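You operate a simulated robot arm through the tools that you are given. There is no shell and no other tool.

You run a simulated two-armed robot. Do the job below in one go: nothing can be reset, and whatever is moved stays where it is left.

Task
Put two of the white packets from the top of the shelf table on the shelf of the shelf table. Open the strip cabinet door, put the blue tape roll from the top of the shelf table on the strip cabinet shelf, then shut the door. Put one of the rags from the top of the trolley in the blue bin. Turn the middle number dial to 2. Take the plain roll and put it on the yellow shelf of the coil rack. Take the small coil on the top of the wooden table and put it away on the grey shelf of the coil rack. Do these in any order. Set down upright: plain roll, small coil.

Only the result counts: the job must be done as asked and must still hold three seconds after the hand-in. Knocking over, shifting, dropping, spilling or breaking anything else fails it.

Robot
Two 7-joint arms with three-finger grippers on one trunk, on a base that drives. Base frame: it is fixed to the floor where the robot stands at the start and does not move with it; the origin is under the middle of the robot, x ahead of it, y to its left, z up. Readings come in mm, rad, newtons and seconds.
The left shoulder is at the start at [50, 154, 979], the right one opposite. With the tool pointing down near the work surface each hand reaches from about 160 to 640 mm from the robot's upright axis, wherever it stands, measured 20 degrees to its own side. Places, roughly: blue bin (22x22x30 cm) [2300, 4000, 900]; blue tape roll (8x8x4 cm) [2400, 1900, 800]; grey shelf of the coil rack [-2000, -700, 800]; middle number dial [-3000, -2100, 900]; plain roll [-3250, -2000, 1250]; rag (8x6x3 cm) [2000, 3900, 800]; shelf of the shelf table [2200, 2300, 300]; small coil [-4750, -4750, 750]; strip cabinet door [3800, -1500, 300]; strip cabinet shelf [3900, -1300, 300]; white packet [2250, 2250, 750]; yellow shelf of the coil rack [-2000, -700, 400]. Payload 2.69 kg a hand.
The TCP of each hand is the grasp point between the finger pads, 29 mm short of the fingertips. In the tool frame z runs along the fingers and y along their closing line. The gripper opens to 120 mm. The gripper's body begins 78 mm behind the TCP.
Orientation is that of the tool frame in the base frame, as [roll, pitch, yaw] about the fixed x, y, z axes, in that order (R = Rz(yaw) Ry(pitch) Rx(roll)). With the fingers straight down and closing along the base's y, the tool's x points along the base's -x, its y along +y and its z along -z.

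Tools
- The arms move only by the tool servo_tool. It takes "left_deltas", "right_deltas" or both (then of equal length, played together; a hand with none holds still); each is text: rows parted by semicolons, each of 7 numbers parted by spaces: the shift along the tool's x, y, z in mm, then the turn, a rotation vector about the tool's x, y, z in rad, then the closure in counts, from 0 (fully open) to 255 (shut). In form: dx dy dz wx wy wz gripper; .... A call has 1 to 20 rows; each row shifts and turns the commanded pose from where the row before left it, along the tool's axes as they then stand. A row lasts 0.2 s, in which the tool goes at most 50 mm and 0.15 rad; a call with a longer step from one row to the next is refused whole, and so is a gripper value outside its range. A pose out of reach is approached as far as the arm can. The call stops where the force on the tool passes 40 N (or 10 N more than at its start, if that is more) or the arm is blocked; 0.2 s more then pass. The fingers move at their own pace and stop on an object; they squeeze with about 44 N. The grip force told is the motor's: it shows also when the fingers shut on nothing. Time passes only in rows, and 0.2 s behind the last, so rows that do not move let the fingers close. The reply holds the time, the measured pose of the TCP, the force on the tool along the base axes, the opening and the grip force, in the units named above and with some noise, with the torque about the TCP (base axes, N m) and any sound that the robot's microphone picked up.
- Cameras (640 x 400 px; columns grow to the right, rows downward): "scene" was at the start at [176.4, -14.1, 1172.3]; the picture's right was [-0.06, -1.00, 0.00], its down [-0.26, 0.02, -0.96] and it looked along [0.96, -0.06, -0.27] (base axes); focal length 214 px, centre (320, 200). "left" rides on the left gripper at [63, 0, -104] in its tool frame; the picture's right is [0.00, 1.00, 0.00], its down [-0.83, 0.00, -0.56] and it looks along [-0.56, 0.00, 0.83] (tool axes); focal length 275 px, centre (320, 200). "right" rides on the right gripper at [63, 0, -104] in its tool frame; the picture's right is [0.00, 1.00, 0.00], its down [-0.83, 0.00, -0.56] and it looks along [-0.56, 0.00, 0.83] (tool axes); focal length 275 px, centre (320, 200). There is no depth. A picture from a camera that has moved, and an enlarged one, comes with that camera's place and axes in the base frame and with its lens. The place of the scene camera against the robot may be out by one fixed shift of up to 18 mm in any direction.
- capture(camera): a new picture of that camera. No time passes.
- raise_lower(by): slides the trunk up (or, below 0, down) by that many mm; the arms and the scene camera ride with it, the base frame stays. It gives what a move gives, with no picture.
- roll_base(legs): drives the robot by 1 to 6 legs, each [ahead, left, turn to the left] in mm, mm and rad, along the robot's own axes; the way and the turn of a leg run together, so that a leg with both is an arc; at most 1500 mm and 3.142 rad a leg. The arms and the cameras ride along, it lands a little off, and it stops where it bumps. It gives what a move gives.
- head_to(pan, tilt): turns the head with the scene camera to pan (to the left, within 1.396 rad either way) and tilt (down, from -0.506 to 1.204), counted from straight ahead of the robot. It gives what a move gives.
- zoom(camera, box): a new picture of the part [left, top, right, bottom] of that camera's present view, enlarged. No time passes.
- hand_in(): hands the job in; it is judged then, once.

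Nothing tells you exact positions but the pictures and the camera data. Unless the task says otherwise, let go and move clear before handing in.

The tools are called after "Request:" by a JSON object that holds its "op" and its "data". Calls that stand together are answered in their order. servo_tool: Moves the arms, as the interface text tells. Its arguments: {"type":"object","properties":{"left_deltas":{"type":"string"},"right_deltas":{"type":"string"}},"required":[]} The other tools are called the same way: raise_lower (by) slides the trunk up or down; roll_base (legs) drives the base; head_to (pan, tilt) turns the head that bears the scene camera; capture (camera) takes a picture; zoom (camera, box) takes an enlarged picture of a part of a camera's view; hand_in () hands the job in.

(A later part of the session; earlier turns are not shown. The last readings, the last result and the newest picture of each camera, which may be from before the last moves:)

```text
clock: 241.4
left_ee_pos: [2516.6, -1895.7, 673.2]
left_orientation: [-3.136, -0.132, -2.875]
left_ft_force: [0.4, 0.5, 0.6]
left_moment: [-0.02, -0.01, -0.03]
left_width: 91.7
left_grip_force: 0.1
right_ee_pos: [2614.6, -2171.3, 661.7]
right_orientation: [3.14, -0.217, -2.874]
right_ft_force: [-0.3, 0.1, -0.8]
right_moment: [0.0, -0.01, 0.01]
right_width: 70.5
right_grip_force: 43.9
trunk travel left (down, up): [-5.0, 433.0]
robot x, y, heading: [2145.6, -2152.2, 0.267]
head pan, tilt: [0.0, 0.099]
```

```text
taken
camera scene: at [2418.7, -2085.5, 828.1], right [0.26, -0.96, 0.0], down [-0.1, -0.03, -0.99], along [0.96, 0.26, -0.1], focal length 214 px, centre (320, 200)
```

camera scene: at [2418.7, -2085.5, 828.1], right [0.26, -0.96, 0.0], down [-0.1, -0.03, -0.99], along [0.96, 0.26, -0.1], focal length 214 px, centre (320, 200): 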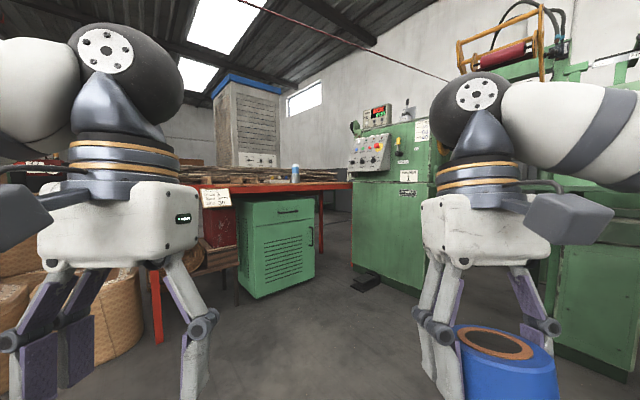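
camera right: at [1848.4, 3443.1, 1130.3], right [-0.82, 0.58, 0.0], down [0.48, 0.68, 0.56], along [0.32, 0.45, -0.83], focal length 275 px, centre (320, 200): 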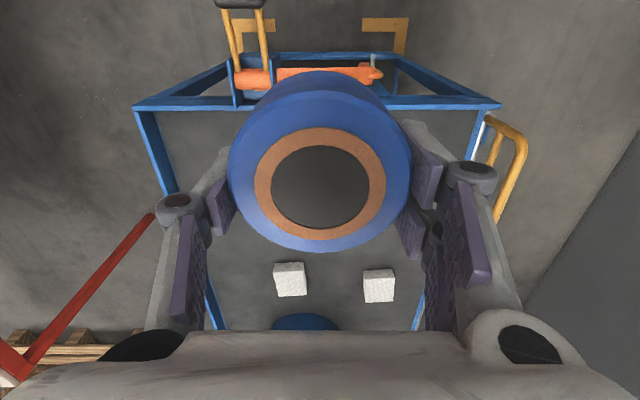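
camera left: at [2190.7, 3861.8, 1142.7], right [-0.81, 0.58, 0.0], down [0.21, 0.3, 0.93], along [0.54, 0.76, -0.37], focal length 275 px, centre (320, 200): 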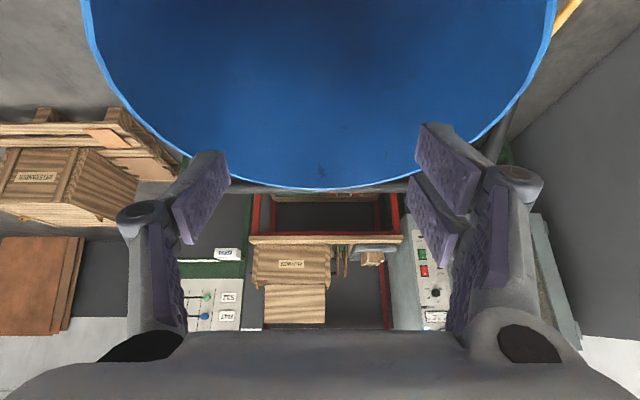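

My top is ≈930 against the wire at ≈1085. I drive under it, turn to face the cabinet (heading ≈1.01) and sidestep in front of it.

Request:
{"op": "roll_base", "data": {"legs": [[0, 0, -0.068], [900, 0, 0], [0, 0, 0.81]]}}

Request:
{"op": "head_to", "data": {"pan": 0.0, "tilt": 0.3}}

Request:
{"op": "capture", "data": {"camera": "scene"}}

```text
clock: 248.6
left_ee_pos: [3111.0, -1532.9, 673.5]
left_orientation: [-3.137, -0.13, -2.129]
left_ft_force: [-0.1, -0.4, 0.2]
left_moment: [0.0, -0.02, -0.03]
left_width: 91.9
left_grip_force: 0.1
right_ee_pos: [3369.5, -1670.5, 662.4]
right_orientation: [3.14, -0.215, -2.126]
right_ft_force: [0.3, -0.7, -0.8]
right_moment: [0.01, -0.01, -0.02]
right_width: 70.9
right_grip_force: 44.0
trunk travel left (down, up): [-5.0, 433.0]
robot x, y, heading: [3012.7, -1974.4, 1.013]
head pan, tilt: [0.0, 0.099]
```

```text
clock: 249.3
left_ee_pos: [3110.6, -1534.1, 672.7]
left_orientation: [-3.136, -0.131, -2.128]
left_ft_force: [0.2, 0.0, -0.4]
left_moment: [0.01, -0.02, -0.03]
left_width: 91.7
left_grip_force: 0.0
right_ee_pos: [3369.1, -1669.3, 661.9]
right_orientation: [3.14, -0.217, -2.125]
right_ft_force: [0.1, 0.0, -2.2]
right_moment: [0.01, -0.03, 0.0]
right_width: 70.9
right_grip_force: 44.2
trunk travel left (down, up): [-5.0, 433.0]
robot x, y, heading: [3014.4, -1973.1, 1.017]
head pan, tilt: [0.0, 0.3]
```

```text
taken
camera scene: at [3163.7, -1745.0, 809.5], right [0.85, -0.53, 0.0], down [-0.16, -0.25, -0.96], along [0.5, 0.81, -0.3], focal length 214 px, centre (320, 200)
```

scene: 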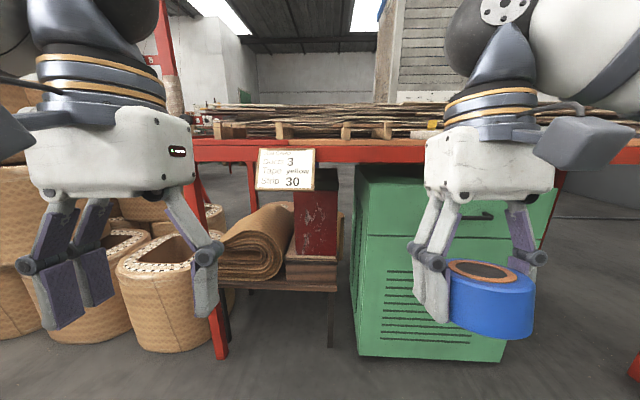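

The cabinet (drawer above, vented door below) is to my right; its front runs (3596,-1308)–(4026,-1607). I tuck the right hand aside, square up (heading 0.96) and sidestep to stand ~700 mm before it.

Request:
{"op": "servo_tool", "data": {"right_deltas": "28 -39 6 0 -0.054 0 255; 28 -39 6 0 -0.054 0 255; 28 -39 6 0 -0.054 0 255; 28 -39 6 0 -0.054 0 255; 0 -20 0 0 0 0 255", "left_deltas": "20 20 0 0 -0.033 0 60; 20 20 0 0 -0.033 0 60; 20 20 0 0 -0.033 0 60; 20 20 0 0 -0.033 0 60; 0 0 0 0 0 0 60"}}

Request:
{"op": "roll_base", "data": {"legs": [[0, 0, -0.055], [180, -326, 0]]}}

Request:
{"op": "head_to", "data": {"pan": -0.3, "tilt": 0.5}}

Request:
{"op": "capture", "data": {"camera": "scene"}}

```text
clock: 250.5
left_ee_pos: [3008.8, -1565.7, 654.8]
left_orientation: [-3.136, 0.0, -2.126]
left_ft_force: [-0.5, 1.0, -0.2]
left_moment: [0.01, -0.01, -0.01]
left_width: 91.7
left_grip_force: 0.0
left hand out of reach, approached as far as the arm can: row 1, 2, 3, 4
right_ee_pos: [3433.9, -1839.0, 604.3]
right_orientation: [3.138, 0.0, -2.126]
right_ft_force: [-0.1, -0.2, -2.1]
right_moment: [0.01, -0.02, 0.01]
right_width: 70.9
right_grip_force: 43.9
right hand out of reach, approached as far as the arm can: row 1, 2, 3, 4, 5
trunk travel left (down, up): [-5.0, 433.0]
robot x, y, heading: [3013.5, -1972.1, 1.014]
head pan, tilt: [0.0, 0.3]
```

```text
clock: 254.0
left_ee_pos: [3395.2, -1603.0, 655.6]
left_orientation: [-3.136, 0.002, -2.175]
left_ft_force: [0.6, -0.4, 0.3]
left_moment: [0.0, 0.0, 0.0]
left_width: 92.0
left_grip_force: 0.0
right_ee_pos: [3808.9, -1894.5, 605.4]
right_orientation: [3.139, -0.001, -2.171]
right_ft_force: [-0.4, 1.0, -0.9]
right_moment: [-0.05, -0.01, -0.01]
right_width: 70.5
right_grip_force: 44.2
trunk travel left (down, up): [-5.0, 433.0]
robot x, y, heading: [3376.8, -2010.8, 0.966]
head pan, tilt: [0.0, 0.3]
```

```text
clock: 254.8
left_ee_pos: [3395.9, -1602.7, 655.3]
left_orientation: [-3.135, 0.003, -2.172]
left_ft_force: [0.3, 0.1, 1.0]
left_moment: [0.0, 0.02, 0.02]
left_width: 91.7
left_grip_force: 0.0
right_ee_pos: [3808.6, -1895.0, 605.2]
right_orientation: [3.139, 0.0, -2.171]
right_ft_force: [-0.2, 0.3, -1.2]
right_moment: [0.04, -0.01, -0.03]
right_width: 70.6
right_grip_force: 43.7
trunk travel left (down, up): [-5.0, 433.0]
robot x, y, heading: [3380.2, -2009.6, 0.966]
head pan, tilt: [-0.3, 0.499]
```

```text
taken
camera scene: at [3560.7, -1809.7, 791.1], right [0.62, -0.78, 0.0], down [-0.38, -0.3, -0.88], along [0.69, 0.55, -0.48], focal length 214 px, centre (320, 200)
```

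scene: 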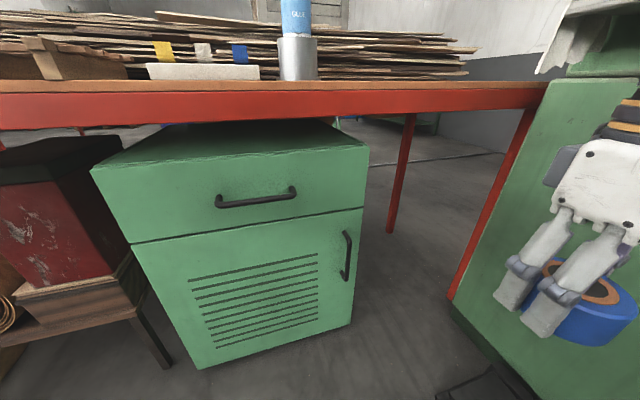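

The cabinet: door z≈20–510, hinge at its left, vertical handle at robot-frame ≈(652,-226), z≈300–472. The right hand's tape is close to the machine, so I first bring it back left a bit, then turn the left hand horizontal.

Request:
{"op": "servo_tool", "data": {"right_deltas": "0 15 0 0 0 0 255; 0 15 0 0 0 0 255; 0 15 0 0 0 0 255; 0 15 0 0 0 0 255; 0 0 0 0 0 0 255; 0 0 0 0 0 0 255; 0 0 0 0 0 0 255; 0 0 0 0 0 0 255; 0 0 0 0 0 0 255; 0 0 0 0 0 0 255; 0 0 0 0 0 0 255; 0 0 0 0 0 0 255; 0 0 0 0 0 0 255; 0 0 0 0 0 0 255; 0 0 0 0 0 0 255; 0 0 0 0 0 0 255", "left_deltas": "-18 -10 18 0 -0.1 0 120; -16.1 -10 19.7 0 -0.1 0 120; -14.1 -10 21.2 0 -0.1 0 120; -11.9 -10 22.5 0 -0.1 0 120; -9.6 -10 23.6 0 -0.1 0 120; -7.2 -10 24.4 0 -0.1 0 120; -4.7 -10 25 0 -0.1 0 120; -2.2 -10 25.4 0 -0.1 0 120; 0.4 -10 25.4 0 -0.1 0 120; 2.9 -10 25.3 0 -0.1 0 120; 8.4 -10 5.4 0 -0.095 0 120; 8.9 -10 4.6 0 -0.095 0 120; 9.3 -10 3.7 0 -0.095 0 120; 9.6 -10 2.8 0 -0.095 0 120; 9.8 -10 1.9 0 -0.095 0 120; 10 -10 1 0 -0.095 0 120"}}

Request:
{"op": "capture", "data": {"camera": "scene"}}

Request:
{"op": "capture", "data": {"camera": "left"}}

```text
clock: 258.2
left_ee_pos: [3637.3, -1541.7, 419.9]
left_orientation: [-1.283, 1.564, -0.316]
left_ft_force: [0.8, 0.9, -0.5]
left_moment: [0.01, -0.04, -0.02]
left_width: 63.5
left_grip_force: 0.1
left hand out of reach, approached as far as the arm can: row 7
right_ee_pos: [3759.0, -1859.8, 605.0]
right_orientation: [3.139, 0.0, -2.169]
right_ft_force: [-0.7, 0.2, -1.8]
right_moment: [-0.04, -0.04, -0.02]
right_width: 70.8
right_grip_force: 44.1
trunk travel left (down, up): [-5.0, 433.0]
robot x, y, heading: [3378.3, -2008.2, 0.969]
head pan, tilt: [-0.3, 0.499]
```

```text
taken
camera scene: at [3560.7, -1809.8, 791.1], right [0.62, -0.78, 0.0], down [-0.38, -0.3, -0.88], along [0.69, 0.54, -0.48], focal length 214 px, centre (320, 200)
```

scene: 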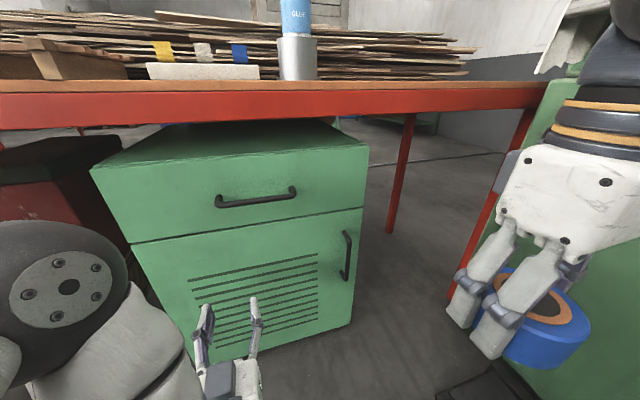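

```text
taken
camera left: at [3580.4, -1627.0, 356.3], right [-0.82, 0.57, 0.0], down [-0.32, -0.46, 0.83], along [0.47, 0.68, 0.56], focal length 275 px, centre (320, 200)
```

left: 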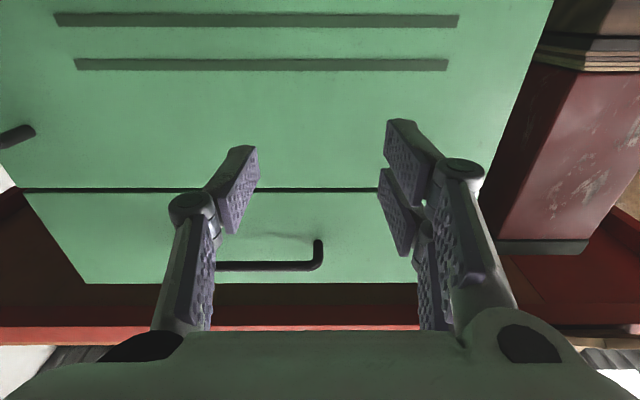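

The left hand is horizontal at (531,52,420). I move it right toward the handle, yawing slightly right for reach.

Request:
{"op": "servo_tool", "data": {"left_deltas": "6 -44 0 0.075 0 0 120; 6 -43 10 0.075 0 0 120; 6 -40 10 0.075 0 0 120; 6 -38 10 0.075 0 0 120; 0 -35 12 0 0 0 120; 0 0 0 0 0 0 120"}}

Request:
{"op": "capture", "data": {"camera": "left"}}

Request:
{"op": "capture", "data": {"camera": "scene"}}

```text
clock: 259.6
left_ee_pos: [3792.5, -1629.1, 473.6]
left_orientation: [-2.33, 1.562, -1.66]
left_ft_force: [-0.3, 0.1, -0.4]
left_moment: [0.0, 0.01, 0.0]
left_width: 63.6
left_grip_force: 0.1
left hand out of reach, approached as far as the arm can: row 3, 4, 5
right_ee_pos: [3760.3, -1860.5, 604.1]
right_orientation: [3.141, 0.0, -2.171]
right_ft_force: [0.1, 0.1, -0.9]
right_moment: [0.02, 0.0, -0.01]
right_width: 70.7
right_grip_force: 43.9
trunk travel left (down, up): [-5.0, 433.0]
robot x, y, heading: [3378.2, -2006.1, 0.967]
head pan, tilt: [-0.3, 0.499]
```

```text
taken
camera left: at [3711.5, -1695.1, 412.1], right [-0.62, 0.78, 0.0], down [-0.43, -0.34, 0.83], along [0.65, 0.52, 0.55], focal length 275 px, centre (320, 200)
```

left: 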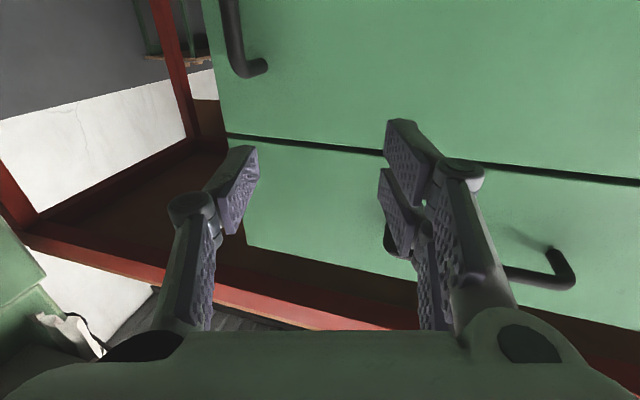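

```text
taken
camera scene: at [3560.7, -1809.8, 791.0], right [0.62, -0.78, 0.0], down [-0.38, -0.3, -0.88], along [0.69, 0.54, -0.48], focal length 214 px, centre (320, 200)
```

scene: 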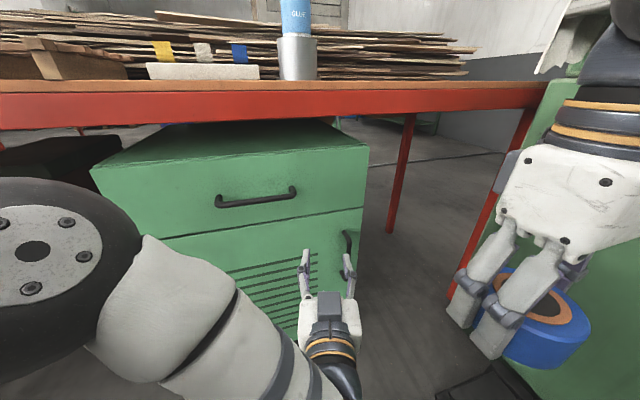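

The machine face is at x≥4200, so there's room to my right. I sidestep 110 mm right so the left hand reaches the handle more easily.

Request:
{"op": "roll_base", "data": {"legs": [[0, -110, 0]]}}

Request:
{"op": "servo_tool", "data": {"left_deltas": "20 10 0 0 0 0 120; 20 10 0 0 0 0 120; 20 0 0 0 0 0 120; 0 0 0 0 0 0 120"}}

Request:
{"op": "capture", "data": {"camera": "left"}}

Request:
{"op": "capture", "data": {"camera": "scene"}}

```text
clock: 261.1
left_ee_pos: [3881.2, -1691.8, 474.3]
left_orientation: [-2.291, 1.561, -1.619]
left_ft_force: [0.7, -0.2, -0.1]
left_moment: [-0.01, -0.01, -0.01]
left_width: 63.5
left_grip_force: 0.0
right_ee_pos: [3849.2, -1921.4, 606.8]
right_orientation: [3.139, 0.0, -2.172]
right_ft_force: [0.3, 0.2, -1.3]
right_moment: [-0.02, -0.04, 0.0]
right_width: 70.8
right_grip_force: 44.5
trunk travel left (down, up): [-5.0, 433.0]
robot x, y, heading: [3469.6, -2070.2, 0.965]
head pan, tilt: [-0.3, 0.499]
```

```text
clock: 262.1
left_ee_pos: [3858.3, -1671.1, 458.0]
left_orientation: [-2.774, 1.554, -2.092]
left_ft_force: [-0.3, 0.4, 0.6]
left_moment: [0.0, 0.01, 0.03]
left_width: 63.7
left_grip_force: 0.0
left hand out of reach, approached as far as the arm can: row 1, 2, 3
right_ee_pos: [3849.7, -1923.0, 605.5]
right_orientation: [3.141, 0.0, -2.172]
right_ft_force: [-0.2, -0.6, -1.3]
right_moment: [0.01, -0.01, 0.01]
right_width: 70.9
right_grip_force: 44.1
trunk travel left (down, up): [-5.0, 433.0]
robot x, y, heading: [3466.1, -2070.6, 0.971]
head pan, tilt: [-0.3, 0.499]
```

```text
taken
camera left: at [3778.3, -1736.6, 396.4], right [-0.63, 0.78, 0.0], down [-0.42, -0.34, 0.84], along [0.65, 0.53, 0.54], focal length 275 px, centre (320, 200)
```

left: 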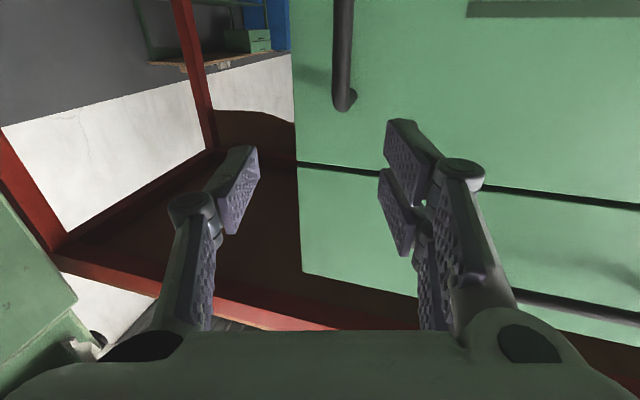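

```text
taken
camera scene: at [3650.7, -1871.4, 791.0], right [0.62, -0.78, 0.0], down [-0.38, -0.3, -0.88], along [0.69, 0.55, -0.48], focal length 214 px, centre (320, 200)
```

scene: 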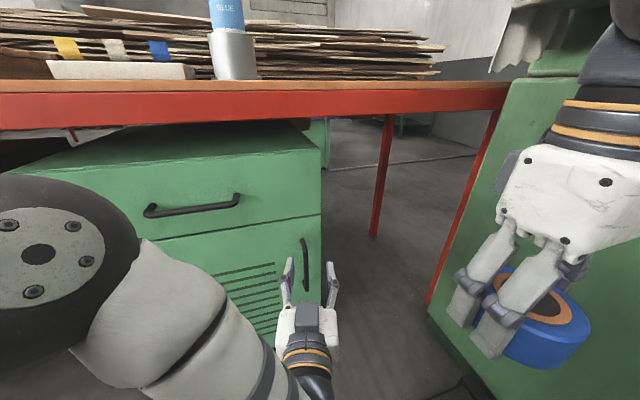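

The handle bar's top is at z≈445, ~97 mm ahead along the tool. I advance the hand in steps, also lowering, and check.

Request:
{"op": "servo_tool", "data": {"left_deltas": "5 4 15 0 0 0 120; 10 4 15 0 0 0 120; 10 4 15 0 0 0 120; 10 0 10 0 0 0 120; 0 0 0 0 0 0 120"}}

Request:
{"op": "capture", "data": {"camera": "left"}}

Request:
{"op": "capture", "data": {"camera": "scene"}}

```text
clock: 263.3
left_ee_pos: [3887.3, -1632.2, 465.4]
left_orientation: [-2.723, 1.557, -2.042]
left_ft_force: [0.3, -0.2, 0.1]
left_moment: [0.0, 0.02, 0.01]
left_width: 63.3
left_grip_force: 0.1
left hand out of reach, approached as far as the arm can: row 1, 2, 3, 4
right_ee_pos: [3850.6, -1922.9, 605.7]
right_orientation: [3.141, 0.001, -2.17]
right_ft_force: [1.4, -0.1, -1.2]
right_moment: [0.03, 0.0, 0.04]
right_width: 70.5
right_grip_force: 43.8
trunk travel left (down, up): [-5.0, 433.0]
robot x, y, heading: [3470.2, -2072.2, 0.969]
head pan, tilt: [-0.3, 0.499]
```

```text
taken
camera left: at [3806.6, -1698.1, 404.7], right [-0.63, 0.78, 0.0], down [-0.42, -0.34, 0.84], along [0.65, 0.53, 0.55], focal length 275 px, centre (320, 200)
```

left: 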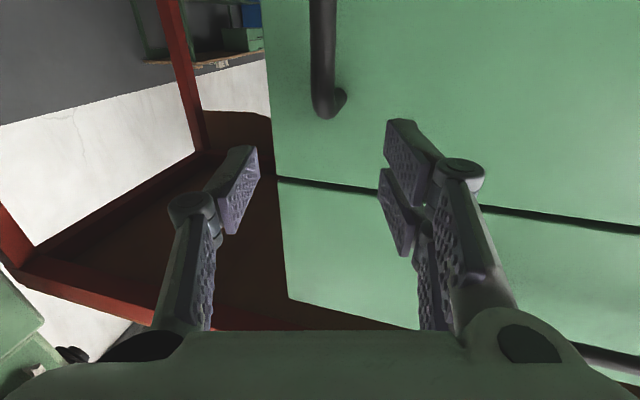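

```text
taken
camera scene: at [3650.7, -1871.4, 791.0], right [0.62, -0.78, 0.0], down [-0.38, -0.3, -0.88], along [0.69, 0.55, -0.48], focal length 214 px, centre (320, 200)
```

scene: 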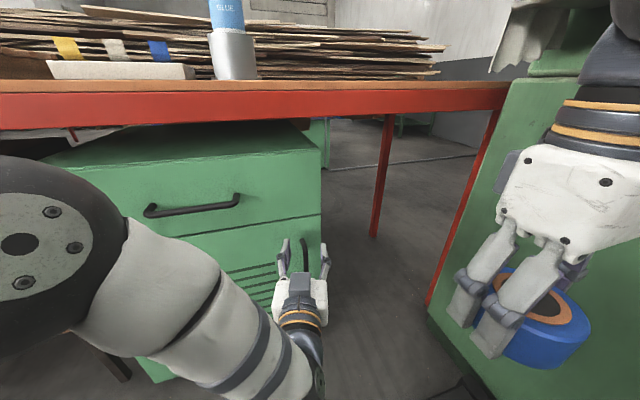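

The wrist can't go lower with a level tool, so I tilt the fingers ~25° downward while backing off slightly, then descend to z≈395.

Request:
{"op": "servo_tool", "data": {"left_deltas": "0 0 -6 0 0.1 0 120; 0 0 -6 0 0.1 0 120; 0 0 -6 0 0.1 0 120; 0 0 -6 0 0.1 0 120; 13.8 3 5.8 0 0 0 120; 13.8 3 5.8 0 0 0 120; 13.8 3 5.8 0 0 0 120; 13.8 3 5.8 0 0 0 120; 0 0 0 0 0 0 120"}}

Request:
{"op": "capture", "data": {"camera": "left"}}

Request:
{"op": "capture", "data": {"camera": "scene"}}

```text
clock: 265.3
left_ee_pos: [3859.4, -1637.2, 409.5]
left_orientation: [-3.127, 1.166, -2.456]
left_ft_force: [0.2, -0.4, -0.4]
left_moment: [-0.02, 0.02, 0.0]
left_width: 63.6
left_grip_force: 0.1
right_ee_pos: [3849.2, -1921.7, 606.0]
right_orientation: [3.14, 0.0, -2.172]
right_ft_force: [-0.5, -0.3, -1.3]
right_moment: [-0.01, -0.01, -0.01]
right_width: 70.4
right_grip_force: 44.5
trunk travel left (down, up): [-5.0, 433.0]
robot x, y, heading: [3470.1, -2071.8, 0.979]
head pan, tilt: [-0.3, 0.499]
```

```text
taken
camera left: at [3766.6, -1712.2, 392.5], right [-0.62, 0.78, 0.0], down [-0.14, -0.11, 0.98], along [0.77, 0.61, 0.18], focal length 275 px, centre (320, 200)
```

left: 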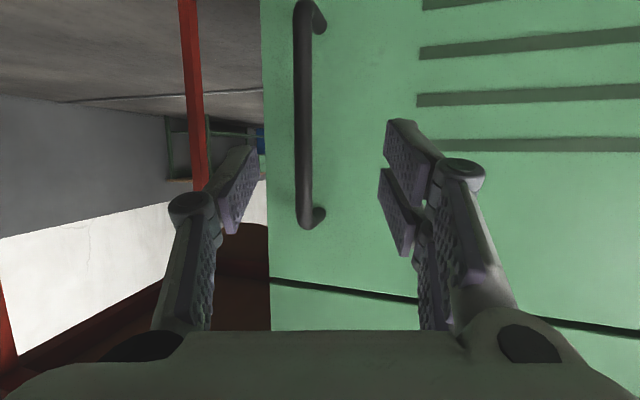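

```text
taken
camera scene: at [3650.7, -1871.4, 791.0], right [0.62, -0.78, 0.0], down [-0.38, -0.3, -0.88], along [0.69, 0.55, -0.48], focal length 214 px, centre (320, 200)
```

scene: 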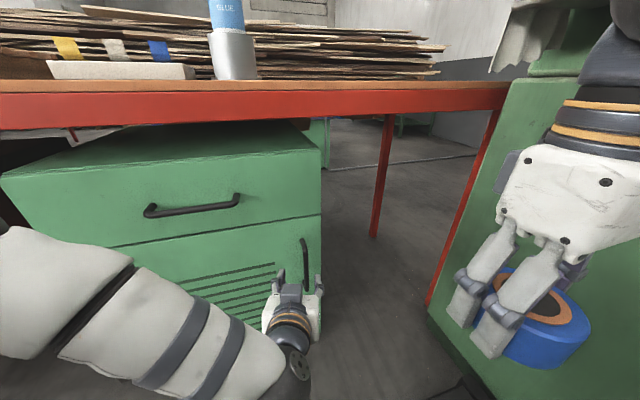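

The handle bar is at (3926,-1597), z 301–445, right between the fingers. I advance ~72 mm and close on it.

Request:
{"op": "servo_tool", "data": {"left_deltas": "-1.5 -10 10 0 0 0 120; -1.3 0 22 0 0 0 120; -1.3 0 22 0 0 0 120; -1.3 0 22 0 0 0 120; 0 0 0 0 0 0 120"}}

Request:
{"op": "capture", "data": {"camera": "left"}}

```text
clock: 266.3
left_ee_pos: [3911.4, -1610.8, 388.3]
left_orientation: [-3.126, 1.161, -2.455]
left_ft_force: [-4.0, -3.0, 0.9]
left_moment: [0.06, -0.04, 0.23]
left_width: 66.3
left_grip_force: 0.9
right_ee_pos: [3848.3, -1921.3, 605.7]
right_orientation: [3.14, 0.0, -2.172]
right_ft_force: [-0.4, 0.0, -1.7]
right_moment: [-0.01, 0.03, -0.01]
right_width: 70.7
right_grip_force: 44.0
trunk travel left (down, up): [-5.0, 433.0]
robot x, y, heading: [3464.9, -2070.0, 0.97]
head pan, tilt: [-0.3, 0.499]
stopped in row 4 (left hand): the force on the tool passed its limit at 47 N (the readings are from after the stop); the commanded pose is now the measured one
```

```text
taken
camera left: at [3819.1, -1684.6, 371.8], right [-0.62, 0.78, 0.0], down [-0.14, -0.11, 0.98], along [0.77, 0.61, 0.18], focal length 275 px, centre (320, 200)
```

left: 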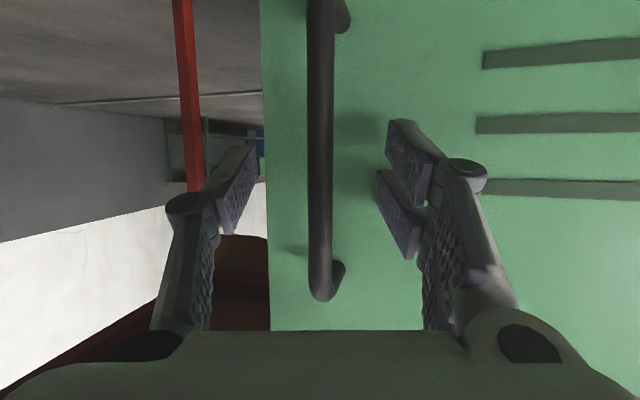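

A fingertip touched the door (bar still 20 mm ahead of the TCP). I back off a little, yaw the hand squarer to the door, and move in again.

Request:
{"op": "servo_tool", "data": {"left_deltas": "2.4 0 -5.5 0 0 0 120; 0 0 0 -0.12 0 0 120; 0 0 0 -0.12 0 0 120; -2 0 5 0 0 0 120; -2 0 5 0 0 0 120; -1.5 0 4 0 0 0 120; 0 0 0 0 0 0 120"}}

Request:
{"op": "capture", "data": {"camera": "left"}}

```text
clock: 267.9
left_ee_pos: [3915.5, -1601.7, 386.4]
left_orientation: [2.921, 1.159, -2.449]
left_ft_force: [-19.6, -14.2, -2.4]
left_moment: [0.11, -0.29, 1.08]
left_width: 73.7
left_grip_force: 6.1
right_ee_pos: [3849.3, -1922.2, 605.1]
right_orientation: [3.14, 0.0, -2.169]
right_ft_force: [-0.1, 0.3, -2.0]
right_moment: [0.03, 0.02, -0.03]
right_width: 70.7
right_grip_force: 44.2
trunk travel left (down, up): [-5.0, 433.0]
robot x, y, heading: [3470.6, -2070.3, 0.97]
head pan, tilt: [-0.3, 0.499]
```

```text
taken
camera left: at [3840.3, -1694.2, 369.8], right [-0.78, 0.62, 0.09], down [-0.05, -0.2, 0.98], along [0.63, 0.75, 0.19], focal length 275 px, centre (320, 200)
```

left: 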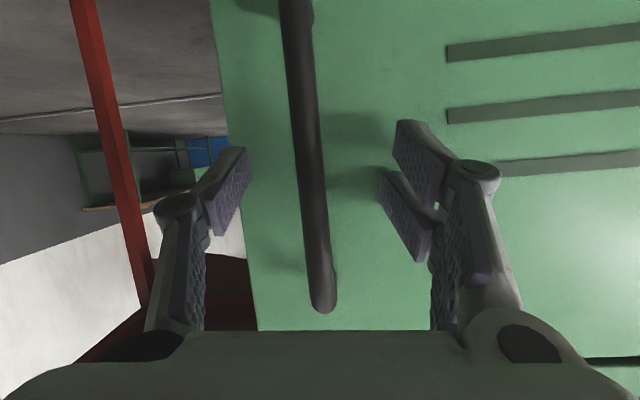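

The fingers straddle the bar and just touch the door. I close the gripper.

Request:
{"op": "servo_tool", "data": {"left_deltas": "0 0 -3 0 0 0 255; 0 0 0 0 0 0 255; 0 0 0 0 0 0 255; 0 0 0 0 0 0 255"}}

Request:
{"op": "capture", "data": {"camera": "left"}}

```text
clock: 268.2
left_ee_pos: [3914.7, -1606.5, 386.3]
left_orientation: [2.933, 1.159, -2.442]
left_ft_force: [7.8, -8.8, 3.3]
left_moment: [-0.98, -0.21, 0.04]
left_width: 13.2
left_grip_force: 22.8
right_ee_pos: [3849.7, -1921.9, 605.2]
right_orientation: [3.14, 0.001, -2.172]
right_ft_force: [0.5, 0.7, -1.7]
right_moment: [-0.04, 0.06, 0.03]
right_width: 70.6
right_grip_force: 43.7
trunk travel left (down, up): [-5.0, 433.0]
robot x, y, heading: [3470.0, -2072.8, 0.97]
head pan, tilt: [-0.3, 0.499]
stopped in row 1 (left hand): the force on the tool passed its limit at 48 N (the readings are from after the stop); the commanded pose is now the measured one
```

```text
taken
camera left: at [3840.4, -1698.2, 370.0], right [-0.77, 0.63, 0.09], down [-0.05, -0.2, 0.98], along [0.63, 0.75, 0.18], focal length 275 px, centre (320, 200)
```

left: 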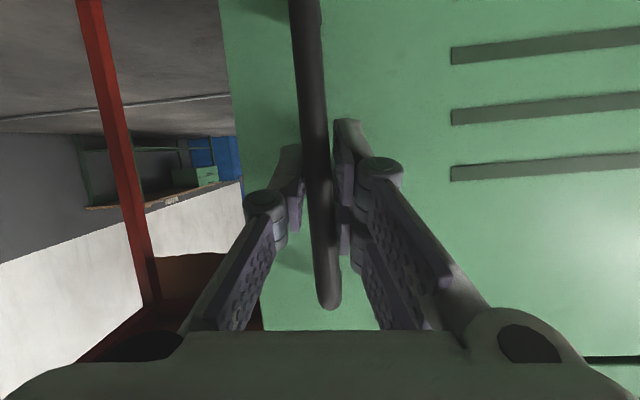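

The bar is held (13 mm). I pull the door along its hinge arc, turning the hand with it, for about 20° first.

Request:
{"op": "servo_tool", "data": {"left_deltas": "0 0 0 0 0 0 255; 5.2 0.5 -12 0.028 -0.003 0.012 255; 5.2 0.5 -12 0.028 -0.003 0.012 255; 5.2 0.5 -12 0.028 -0.003 0.012 255; 5.2 0.5 -12 0.028 -0.003 0.012 255; 5.2 0.5 -12 0.028 -0.003 0.012 255; 5.2 0.5 -12 0.028 -0.003 0.012 255"}}

Request:
{"op": "capture", "data": {"camera": "left"}}

Request:
{"op": "capture", "data": {"camera": "scene"}}

```text
clock: 269.2
left_ee_pos: [3889.1, -1633.9, 388.4]
left_orientation: [2.94, 1.157, -2.526]
left_ft_force: [0.7, 0.4, -0.5]
left_moment: [-0.99, -1.08, -0.01]
left_width: 13.0
left_grip_force: 39.2
right_ee_pos: [3849.7, -1922.4, 605.3]
right_orientation: [-3.142, -0.001, -2.17]
right_ft_force: [-0.5, -0.3, -0.7]
right_moment: [0.02, 0.01, 0.01]
right_width: 70.5
right_grip_force: 43.6
trunk travel left (down, up): [-5.0, 433.0]
robot x, y, heading: [3470.7, -2074.8, 0.972]
head pan, tilt: [-0.3, 0.499]
stopped in row 5 (left hand): the force on the tool passed its limit at 40 N (the readings are from after the stop); the commanded pose is now the measured one
```

```text
taken
camera left: at [3806.5, -1719.0, 370.0], right [-0.71, 0.7, 0.08], down [-0.07, -0.19, 0.98], along [0.7, 0.69, 0.18], focal length 275 px, centre (320, 200)
```

left: 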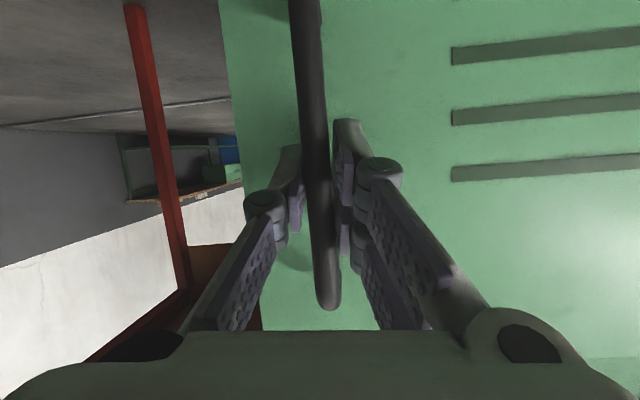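

```text
taken
camera scene: at [3650.5, -1871.6, 791.0], right [0.62, -0.78, 0.0], down [-0.38, -0.3, -0.88], along [0.69, 0.55, -0.48], focal length 214 px, centre (320, 200)
```

scene: 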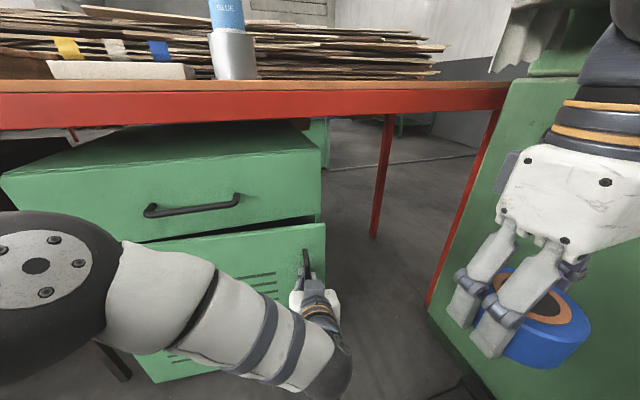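

The door has started to open (~5°). I continue the same arc in smaller, slower steps.

Request:
{"op": "servo_tool", "data": {"left_deltas": "2.8 0.2 -6.5 0.015 -0.0015 0.0065 255; 2.8 0.2 -6.5 0.015 -0.0015 0.0065 255; 2.8 0.2 -6.5 0.015 -0.0015 0.0065 255; 2.8 0.2 -6.5 0.015 -0.0015 0.0065 255; 2.8 0.2 -6.5 0.015 -0.0015 0.0065 255; 2.8 0.2 -6.5 0.015 -0.0015 0.0065 255; 2.8 0.2 -6.5 0.015 -0.0015 0.0065 255; 2.8 0.2 -6.5 0.015 -0.0015 0.0065 255; 2.8 0.2 -6.5 0.015 -0.0015 0.0065 255; 2.8 0.2 -6.5 0.015 -0.0015 0.0065 255; 2.8 0.2 -6.5 0.015 -0.0015 0.0065 255; 2.8 0.2 -6.5 0.015 -0.0015 0.0065 255; 2.8 0.2 -6.5 0.015 -0.0015 0.0065 255; 2.8 0.2 -6.5 0.015 -0.0015 0.0065 255"}}

Request:
{"op": "capture", "data": {"camera": "scene"}}

```text
clock: 272.2
left_ee_pos: [3812.5, -1696.0, 386.7]
left_orientation: [2.93, 1.159, -2.768]
left_ft_force: [7.6, -12.2, -1.1]
left_moment: [-0.69, -1.18, 0.03]
left_width: 13.0
left_grip_force: 39.5
right_ee_pos: [3849.5, -1922.9, 606.1]
right_orientation: [3.141, -0.001, -2.169]
right_ft_force: [-0.1, 0.2, -1.9]
right_moment: [-0.01, 0.0, 0.0]
right_width: 70.4
right_grip_force: 44.1
trunk travel left (down, up): [-5.0, 433.0]
robot x, y, heading: [3468.3, -2070.9, 0.97]
head pan, tilt: [-0.3, 0.499]
```

```text
taken
camera scene: at [3650.8, -1872.1, 791.1], right [0.62, -0.78, 0.0], down [-0.38, -0.3, -0.88], along [0.69, 0.55, -0.48], focal length 214 px, centre (320, 200)
```

scene: 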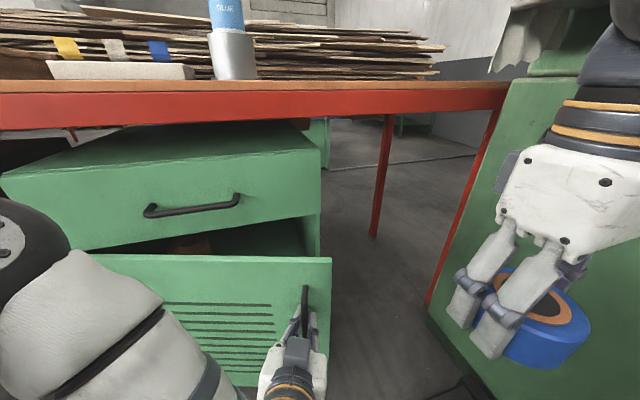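

The door is ~18° open and following well. I continue the arc.

Request:
{"op": "servo_tool", "data": {"left_deltas": "2.9 0 -6.8 0.015 -0.0015 0.0065 255; 2.9 0 -6.8 0.015 -0.0015 0.0065 255; 2.9 0 -6.8 0.015 -0.0015 0.0065 255; 2.9 0 -6.8 0.015 -0.0015 0.0065 255; 2.9 0 -6.8 0.015 -0.0015 0.0065 255; 2.9 0 -6.8 0.015 -0.0015 0.0065 255; 2.9 0 -6.8 0.015 -0.0015 0.0065 255; 2.9 0 -6.8 0.015 -0.0015 0.0065 255; 2.9 0 -6.8 0.015 -0.0015 0.0065 255; 2.9 0 -6.8 0.015 -0.0015 0.0065 255; 2.9 0 -6.8 0.015 -0.0015 0.0065 255; 2.9 0 -6.8 0.015 -0.0015 0.0065 255; 2.9 0 -6.8 0.015 -0.0015 0.0065 255; 2.9 0 -6.8 0.015 -0.0015 0.0065 255; 2.9 0 -6.8 0.015 -0.0015 0.0065 255; 2.9 0 -6.8 0.015 -0.0015 0.0065 255"}}

Request:
{"op": "capture", "data": {"camera": "scene"}}

Request:
{"op": "capture", "data": {"camera": "left"}}

```text
clock: 274.1
left_ee_pos: [3765.4, -1721.5, 397.2]
left_orientation: [2.906, 1.151, -2.884]
left_ft_force: [-2.8, 4.5, -4.4]
left_moment: [-1.49, -0.24, 0.05]
left_width: 13.3
left_grip_force: 39.5
left hand out of reach, approached as far as the arm can: row 6, 7, 8, 9
right_ee_pos: [3849.8, -1920.9, 606.3]
right_orientation: [3.141, 0.001, -2.17]
right_ft_force: [0.0, 0.4, -1.2]
right_moment: [0.05, 0.0, 0.0]
right_width: 70.6
right_grip_force: 43.7
trunk travel left (down, up): [-5.0, 433.0]
robot x, y, heading: [3471.0, -2071.6, 0.974]
head pan, tilt: [-0.3, 0.499]
stopped in row 9 (left hand): the force on the tool passed its limit at 48 N (the readings are from after the stop); the commanded pose is now the measured one
```

```text
taken
camera scene: at [3649.9, -1870.4, 791.0], right [0.62, -0.78, 0.0], down [-0.37, -0.3, -0.88], along [0.69, 0.55, -0.48], focal length 214 px, centre (320, 200)
```

scene: 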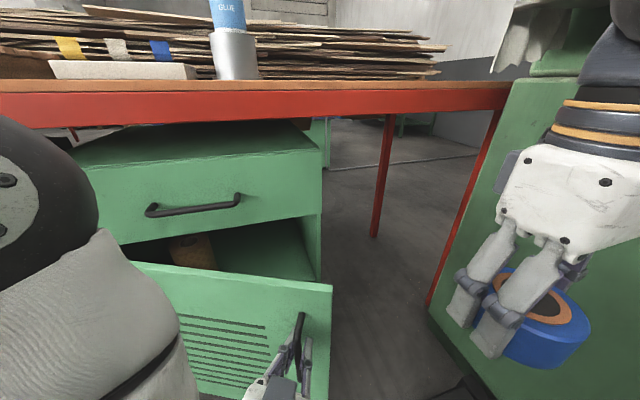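

```text
taken
camera left: at [3659.2, -1773.4, 382.8], right [-0.45, 0.89, 0.1], down [-0.12, -0.17, 0.98], along [0.89, 0.43, 0.18], focal length 275 px, centre (320, 200)
```

left: 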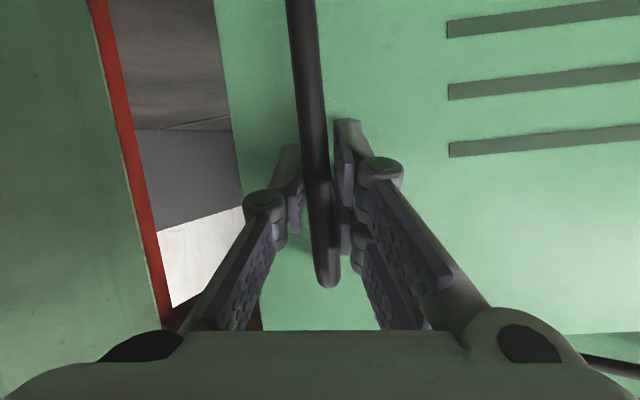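

The door is ~26° open, but the arm is now too folded. I release the handle, retreat, and back the base 120 mm for more room.

Request:
{"op": "servo_tool", "data": {"left_deltas": "0 0 0 0 0 0 150; 0 0 0 0 0 0 150; 0 0 -20 0 0 0 150; 0 0 -25 0 0 0 150; 0 0 -25 0 0 0 150"}}

Request:
{"op": "roll_base", "data": {"legs": [[-120, 0, 0]]}}

Request:
{"op": "capture", "data": {"camera": "scene"}}

Request:
{"op": "capture", "data": {"camera": "left"}}

```text
clock: 275.3
left_ee_pos: [3723.3, -1754.2, 415.6]
left_orientation: [2.899, 1.154, -2.895]
left_ft_force: [-0.3, -0.1, -0.2]
left_moment: [0.0, -0.02, 0.0]
left_width: 49.3
left_grip_force: 0.1
left hand out of reach, approached as far as the arm can: row 5
right_ee_pos: [3848.5, -1921.6, 606.2]
right_orientation: [3.14, 0.001, -2.17]
right_ft_force: [0.1, 0.3, -1.0]
right_moment: [0.03, 0.0, -0.01]
right_width: 70.6
right_grip_force: 44.0
trunk travel left (down, up): [-5.0, 433.0]
robot x, y, heading: [3468.4, -2071.7, 0.967]
head pan, tilt: [-0.3, 0.499]
```

```text
clock: 276.5
left_ee_pos: [3655.7, -1854.6, 415.8]
left_orientation: [2.899, 1.155, -2.897]
left_ft_force: [0.1, 0.6, 0.4]
left_moment: [0.01, -0.03, -0.02]
left_width: 49.6
left_grip_force: 0.0
right_ee_pos: [3781.8, -2023.2, 604.7]
right_orientation: [3.14, -0.001, -2.172]
right_ft_force: [0.1, -0.4, -1.1]
right_moment: [0.03, 0.0, 0.0]
right_width: 70.3
right_grip_force: 44.1
trunk travel left (down, up): [-5.0, 433.0]
robot x, y, heading: [3399.7, -2171.7, 0.974]
head pan, tilt: [-0.3, 0.499]
```

```text
taken
camera scene: at [3581.7, -1971.8, 791.0], right [0.62, -0.78, 0.0], down [-0.38, -0.3, -0.88], along [0.69, 0.55, -0.48], focal length 214 px, centre (320, 200)
```

scene: 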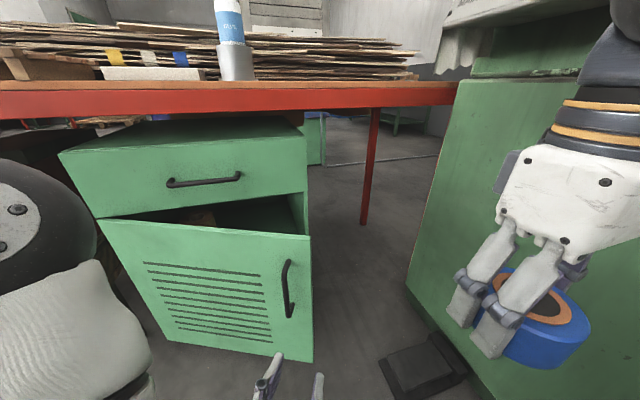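

```text
taken
camera left: at [3548.7, -1907.3, 399.7], right [-0.45, 0.89, 0.1], down [-0.12, -0.17, 0.98], along [0.89, 0.42, 0.18], focal length 275 px, centre (320, 200)
```

left: 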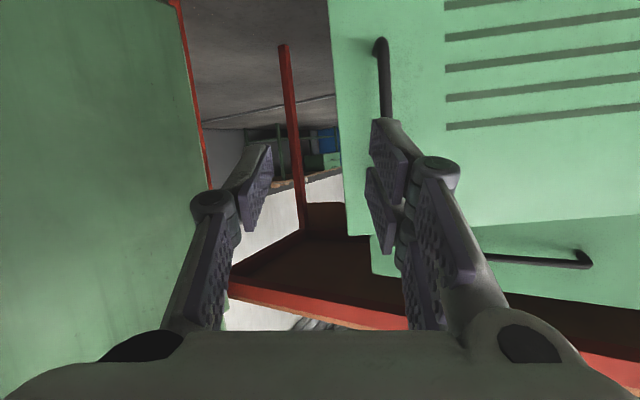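

The door stays ~25° open. To push it wider I'll use the closed left fingers on its free edge (≈(605,-125)); first I move the right hand with the tape up and right, out of the way, and position the left hand right of the edge.

Request:
{"op": "servo_tool", "data": {"right_deltas": "-10 -25 -25 0 0 0 255; -10 -25 -25 0 0 0 255; -10 -25 -25 0 0 0 255; -10 -25 -25 0 0 0 255; 0 0 0 0 0 0 255; 0 0 0 0 0 0 255", "left_deltas": "0 0 0 0 0 0 255; 0 0 0 0 0 0 255; 0 0 0 0 0 0 255; -10.2 -24.2 25.1 0 0 0 255; -10.2 -24.2 25.1 0 0 0 255; -10.2 -24.2 25.1 0 0 0 255"}}

Request:
{"op": "capture", "data": {"camera": "scene"}}

Request:
{"op": "capture", "data": {"camera": "left"}}

```text
clock: 277.9
left_ee_pos: [3760.3, -1882.3, 404.1]
left_orientation: [2.899, 1.152, -2.896]
left_ft_force: [0.0, -1.2, -0.3]
left_moment: [0.04, 0.02, -0.01]
left_width: 0.0
left_grip_force: 28.6
right_ee_pos: [3853.8, -2004.2, 624.0]
right_orientation: [3.139, 0.001, -2.171]
right_ft_force: [-0.1, -0.4, -1.0]
right_moment: [0.04, -0.01, 0.03]
right_width: 70.4
right_grip_force: 43.7
right hand out of reach, approached as far as the arm can: row 2, 3, 4
trunk travel left (down, up): [-5.0, 433.0]
robot x, y, heading: [3401.5, -2173.0, 0.971]
head pan, tilt: [-0.3, 0.499]
```

```text
taken
camera scene: at [3581.6, -1971.8, 791.0], right [0.62, -0.78, 0.0], down [-0.38, -0.3, -0.88], along [0.69, 0.55, -0.48], focal length 214 px, centre (320, 200)
```

scene: 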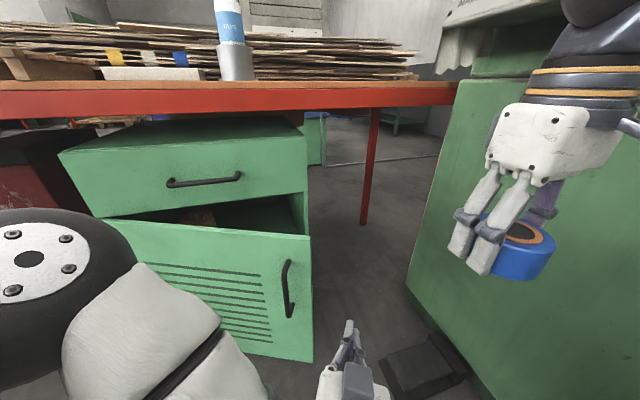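

```text
taken
camera left: at [3654.0, -1935.0, 387.9], right [-0.45, 0.89, 0.1], down [-0.12, -0.17, 0.98], along [0.89, 0.42, 0.18], focal length 275 px, centre (320, 200)
```

left: 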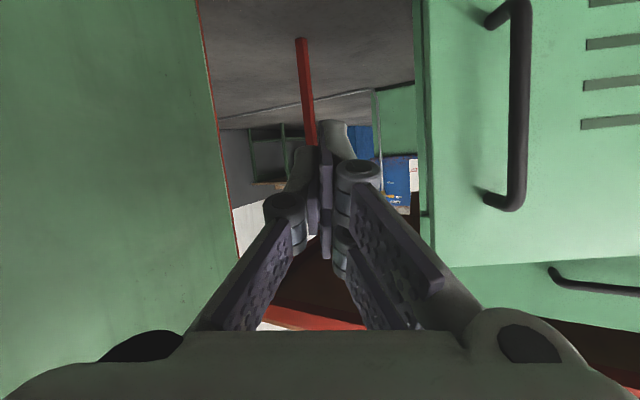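

Pushing the edge from this side would press the wrong way. Re-gripping the handle with the base farther back gives room for a wide pull, so I back off 150 mm and approach the handle again.

Request:
{"op": "roll_base", "data": {"legs": [[-150, 0, 0]]}}

Request:
{"op": "servo_tool", "data": {"left_deltas": "-5 20 20 0 0 0 120; -5 20 20 0 0 0 120; -5 20 20 0 0 0 120; -5 15 20 0 0 0 120; 0 10 20 0 0 0 120; 0 0 0 0 0 0 120"}}

Request:
{"op": "capture", "data": {"camera": "left"}}

Request:
{"op": "capture", "data": {"camera": "scene"}}

```text
clock: 279.3
left_ee_pos: [3678.4, -2001.6, 404.2]
left_orientation: [2.897, 1.155, -2.897]
left_ft_force: [-0.2, -0.3, 0.1]
left_moment: [0.0, -0.01, 0.05]
left_width: 0.1
left_grip_force: 28.9
right_ee_pos: [3772.0, -2125.0, 623.7]
right_orientation: [3.138, 0.0, -2.17]
right_ft_force: [0.2, 0.0, -1.1]
right_moment: [0.01, -0.01, -0.01]
right_width: 70.5
right_grip_force: 43.9
trunk travel left (down, up): [-5.0, 433.0]
robot x, y, heading: [3317.6, -2291.6, 0.967]
head pan, tilt: [-0.3, 0.499]
```

```text
clock: 280.7
left_ee_pos: [3727.0, -1880.1, 392.8]
left_orientation: [2.896, 1.153, -2.894]
left_ft_force: [-0.9, -0.3, 0.4]
left_moment: [0.0, 0.03, 0.0]
left_width: 63.8
left_grip_force: 0.0
right_ee_pos: [3772.1, -2125.6, 624.5]
right_orientation: [3.139, -0.001, -2.171]
right_ft_force: [-0.1, 0.8, -1.8]
right_moment: [0.0, 0.0, 0.03]
right_width: 70.4
right_grip_force: 43.7
trunk travel left (down, up): [-5.0, 433.0]
robot x, y, heading: [3320.5, -2289.4, 0.972]
head pan, tilt: [-0.3, 0.499]
```

```text
taken
camera left: at [3620.9, -1934.0, 375.9], right [-0.45, 0.89, 0.1], down [-0.12, -0.17, 0.98], along [0.88, 0.43, 0.18], focal length 275 px, centre (320, 200)
```

left: 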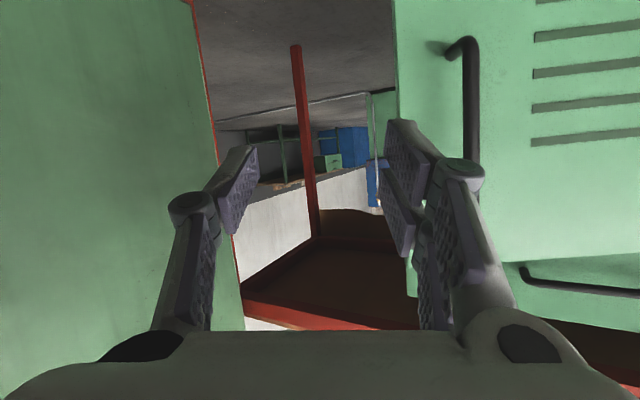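

```text
taken
camera scene: at [3499.3, -2092.1, 791.0], right [0.62, -0.78, 0.0], down [-0.38, -0.3, -0.88], along [0.69, 0.54, -0.48], focal length 214 px, centre (320, 200)
```

scene: 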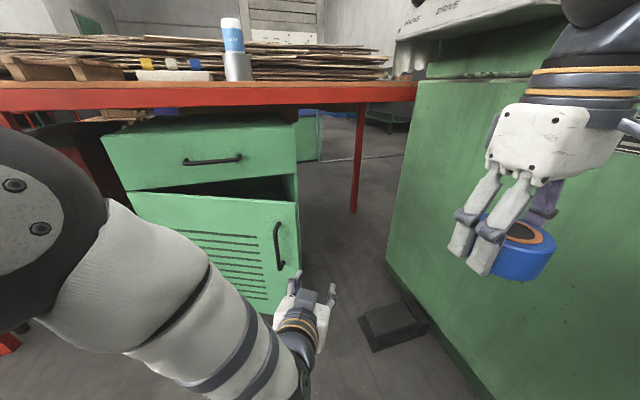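

The bar is ~120 mm to the tool's left and ~123 mm ahead. I shift left, check alignment, then close in.

Request:
{"op": "servo_tool", "data": {"left_deltas": "0 40 0 0 0 0 120; 0 40 0 0 0 0 120; 0 40 0 0 0 0 120; -8 0 20 0 0 0 120; -8 0 20 0 0 0 120; 0 0 0 0 0 0 120"}}

Request:
{"op": "capture", "data": {"camera": "left"}}

```text
clock: 282.1
left_ee_pos: [3763.4, -1861.6, 392.3]
left_orientation: [2.899, 1.154, -2.897]
left_ft_force: [0.6, 0.3, -0.1]
left_moment: [0.0, 0.0, -0.01]
left_width: 63.3
left_grip_force: 0.0
left hand out of reach, approached as far as the arm can: row 1, 2, 3
right_ee_pos: [3772.0, -2125.0, 624.1]
right_orientation: [3.139, 0.001, -2.172]
right_ft_force: [0.2, 0.0, -1.6]
right_moment: [0.02, 0.01, 0.01]
right_width: 70.4
right_grip_force: 44.1
trunk travel left (down, up): [-5.0, 433.0]
robot x, y, heading: [3320.9, -2290.0, 0.968]
head pan, tilt: [-0.3, 0.499]
```

```text
taken
camera left: at [3657.0, -1914.5, 375.1], right [-0.45, 0.89, 0.1], down [-0.12, -0.17, 0.98], along [0.89, 0.42, 0.18], focal length 275 px, centre (320, 200)
```

left: 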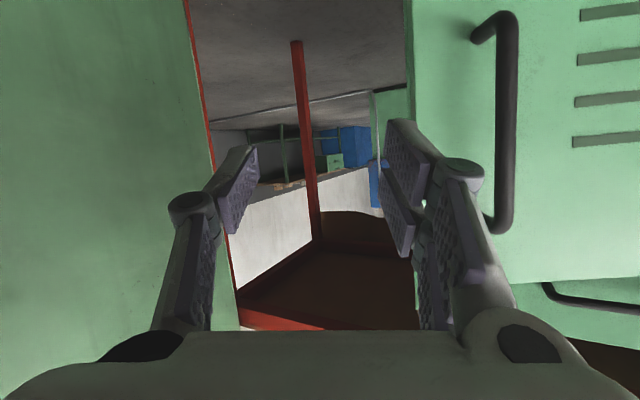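

Moving left in this wrist posture is out of reach; I yaw the hand left 0.3 rad and try again.

Request:
{"op": "servo_tool", "data": {"left_deltas": "8 0 -15 -0.091 0.01 -0.04 120; 0 10 0 -0.091 0.01 -0.04 120; 0 10 0 -0.091 0.01 -0.04 120; 0 20 0 0 0 0 120; 0 20 0 0 0 0 120; 0 20 0 0 0 0 120; 0 0 0 0 0 0 120"}}

Request:
{"op": "capture", "data": {"camera": "left"}}

```text
clock: 283.7
left_ee_pos: [3695.1, -1809.2, 397.5]
left_orientation: [2.904, 1.153, -2.594]
left_ft_force: [-0.9, 0.6, 0.3]
left_moment: [0.01, 0.0, 0.0]
left_width: 63.4
left_grip_force: 0.1
right_ee_pos: [3772.2, -2125.7, 623.6]
right_orientation: [3.137, 0.0, -2.173]
right_ft_force: [0.0, -0.2, -1.3]
right_moment: [-0.01, -0.01, 0.0]
right_width: 70.3
right_grip_force: 43.6
trunk travel left (down, up): [-5.0, 433.0]
robot x, y, heading: [3319.6, -2289.9, 0.969]
head pan, tilt: [-0.3, 0.499]
```

```text
taken
camera left: at [3608.4, -1892.5, 381.0], right [-0.69, 0.72, 0.1], down [-0.06, -0.2, 0.98], along [0.72, 0.67, 0.18], focal length 275 px, centre (320, 200)
```

left: 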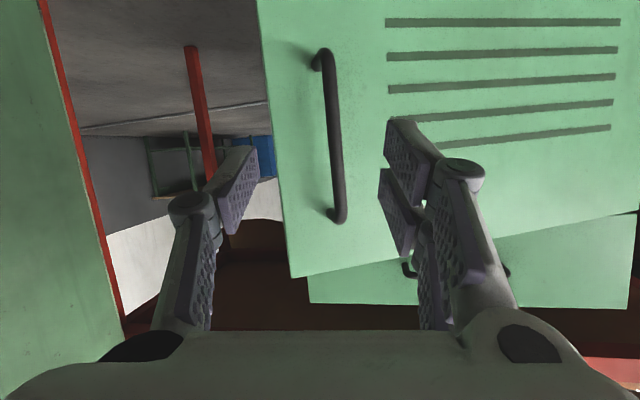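

The handle is now right between the fingers, ~124 mm ahead. I narrow the opening, advance ~108 mm and close.

Request:
{"op": "servo_tool", "data": {"left_deltas": "-8.7 2 20.2 0 0 0 155; -8.7 2 20.2 0 0 0 155; -8.7 1.5 20.2 0 0 0 155; -8.7 1 20.2 0 0 0 155; -5 1 12 0 0 0 155; 0 0 0 0 0 0 155"}}

Request:
{"op": "capture", "data": {"camera": "left"}}

```text
clock: 285.1
left_ee_pos: [3765.4, -1734.5, 398.7]
left_orientation: [2.906, 1.151, -2.592]
left_ft_force: [-0.3, 0.2, 0.9]
left_moment: [-0.01, 0.02, 0.0]
left_width: 46.8
left_grip_force: 0.2
right_ee_pos: [3772.5, -2125.4, 623.1]
right_orientation: [3.138, -0.002, -2.17]
right_ft_force: [-0.8, -0.8, -1.7]
right_moment: [0.04, 0.04, 0.01]
right_width: 70.3
right_grip_force: 44.2
trunk travel left (down, up): [-5.0, 433.0]
robot x, y, heading: [3315.4, -2293.4, 0.968]
head pan, tilt: [-0.3, 0.499]
```

```text
taken
camera left: at [3678.1, -1816.4, 381.3], right [-0.69, 0.72, 0.1], down [-0.06, -0.2, 0.98], along [0.72, 0.67, 0.18], focal length 275 px, centre (320, 200)
```

left: 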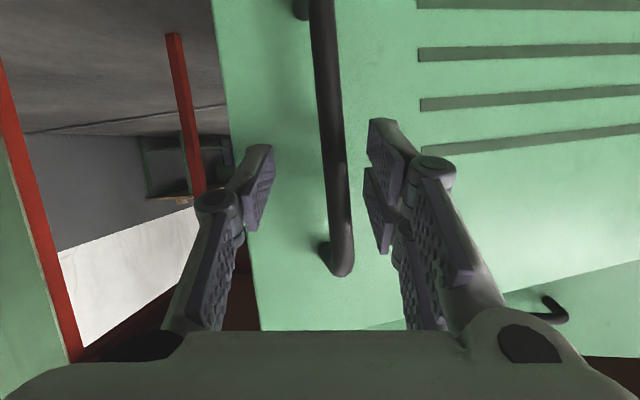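

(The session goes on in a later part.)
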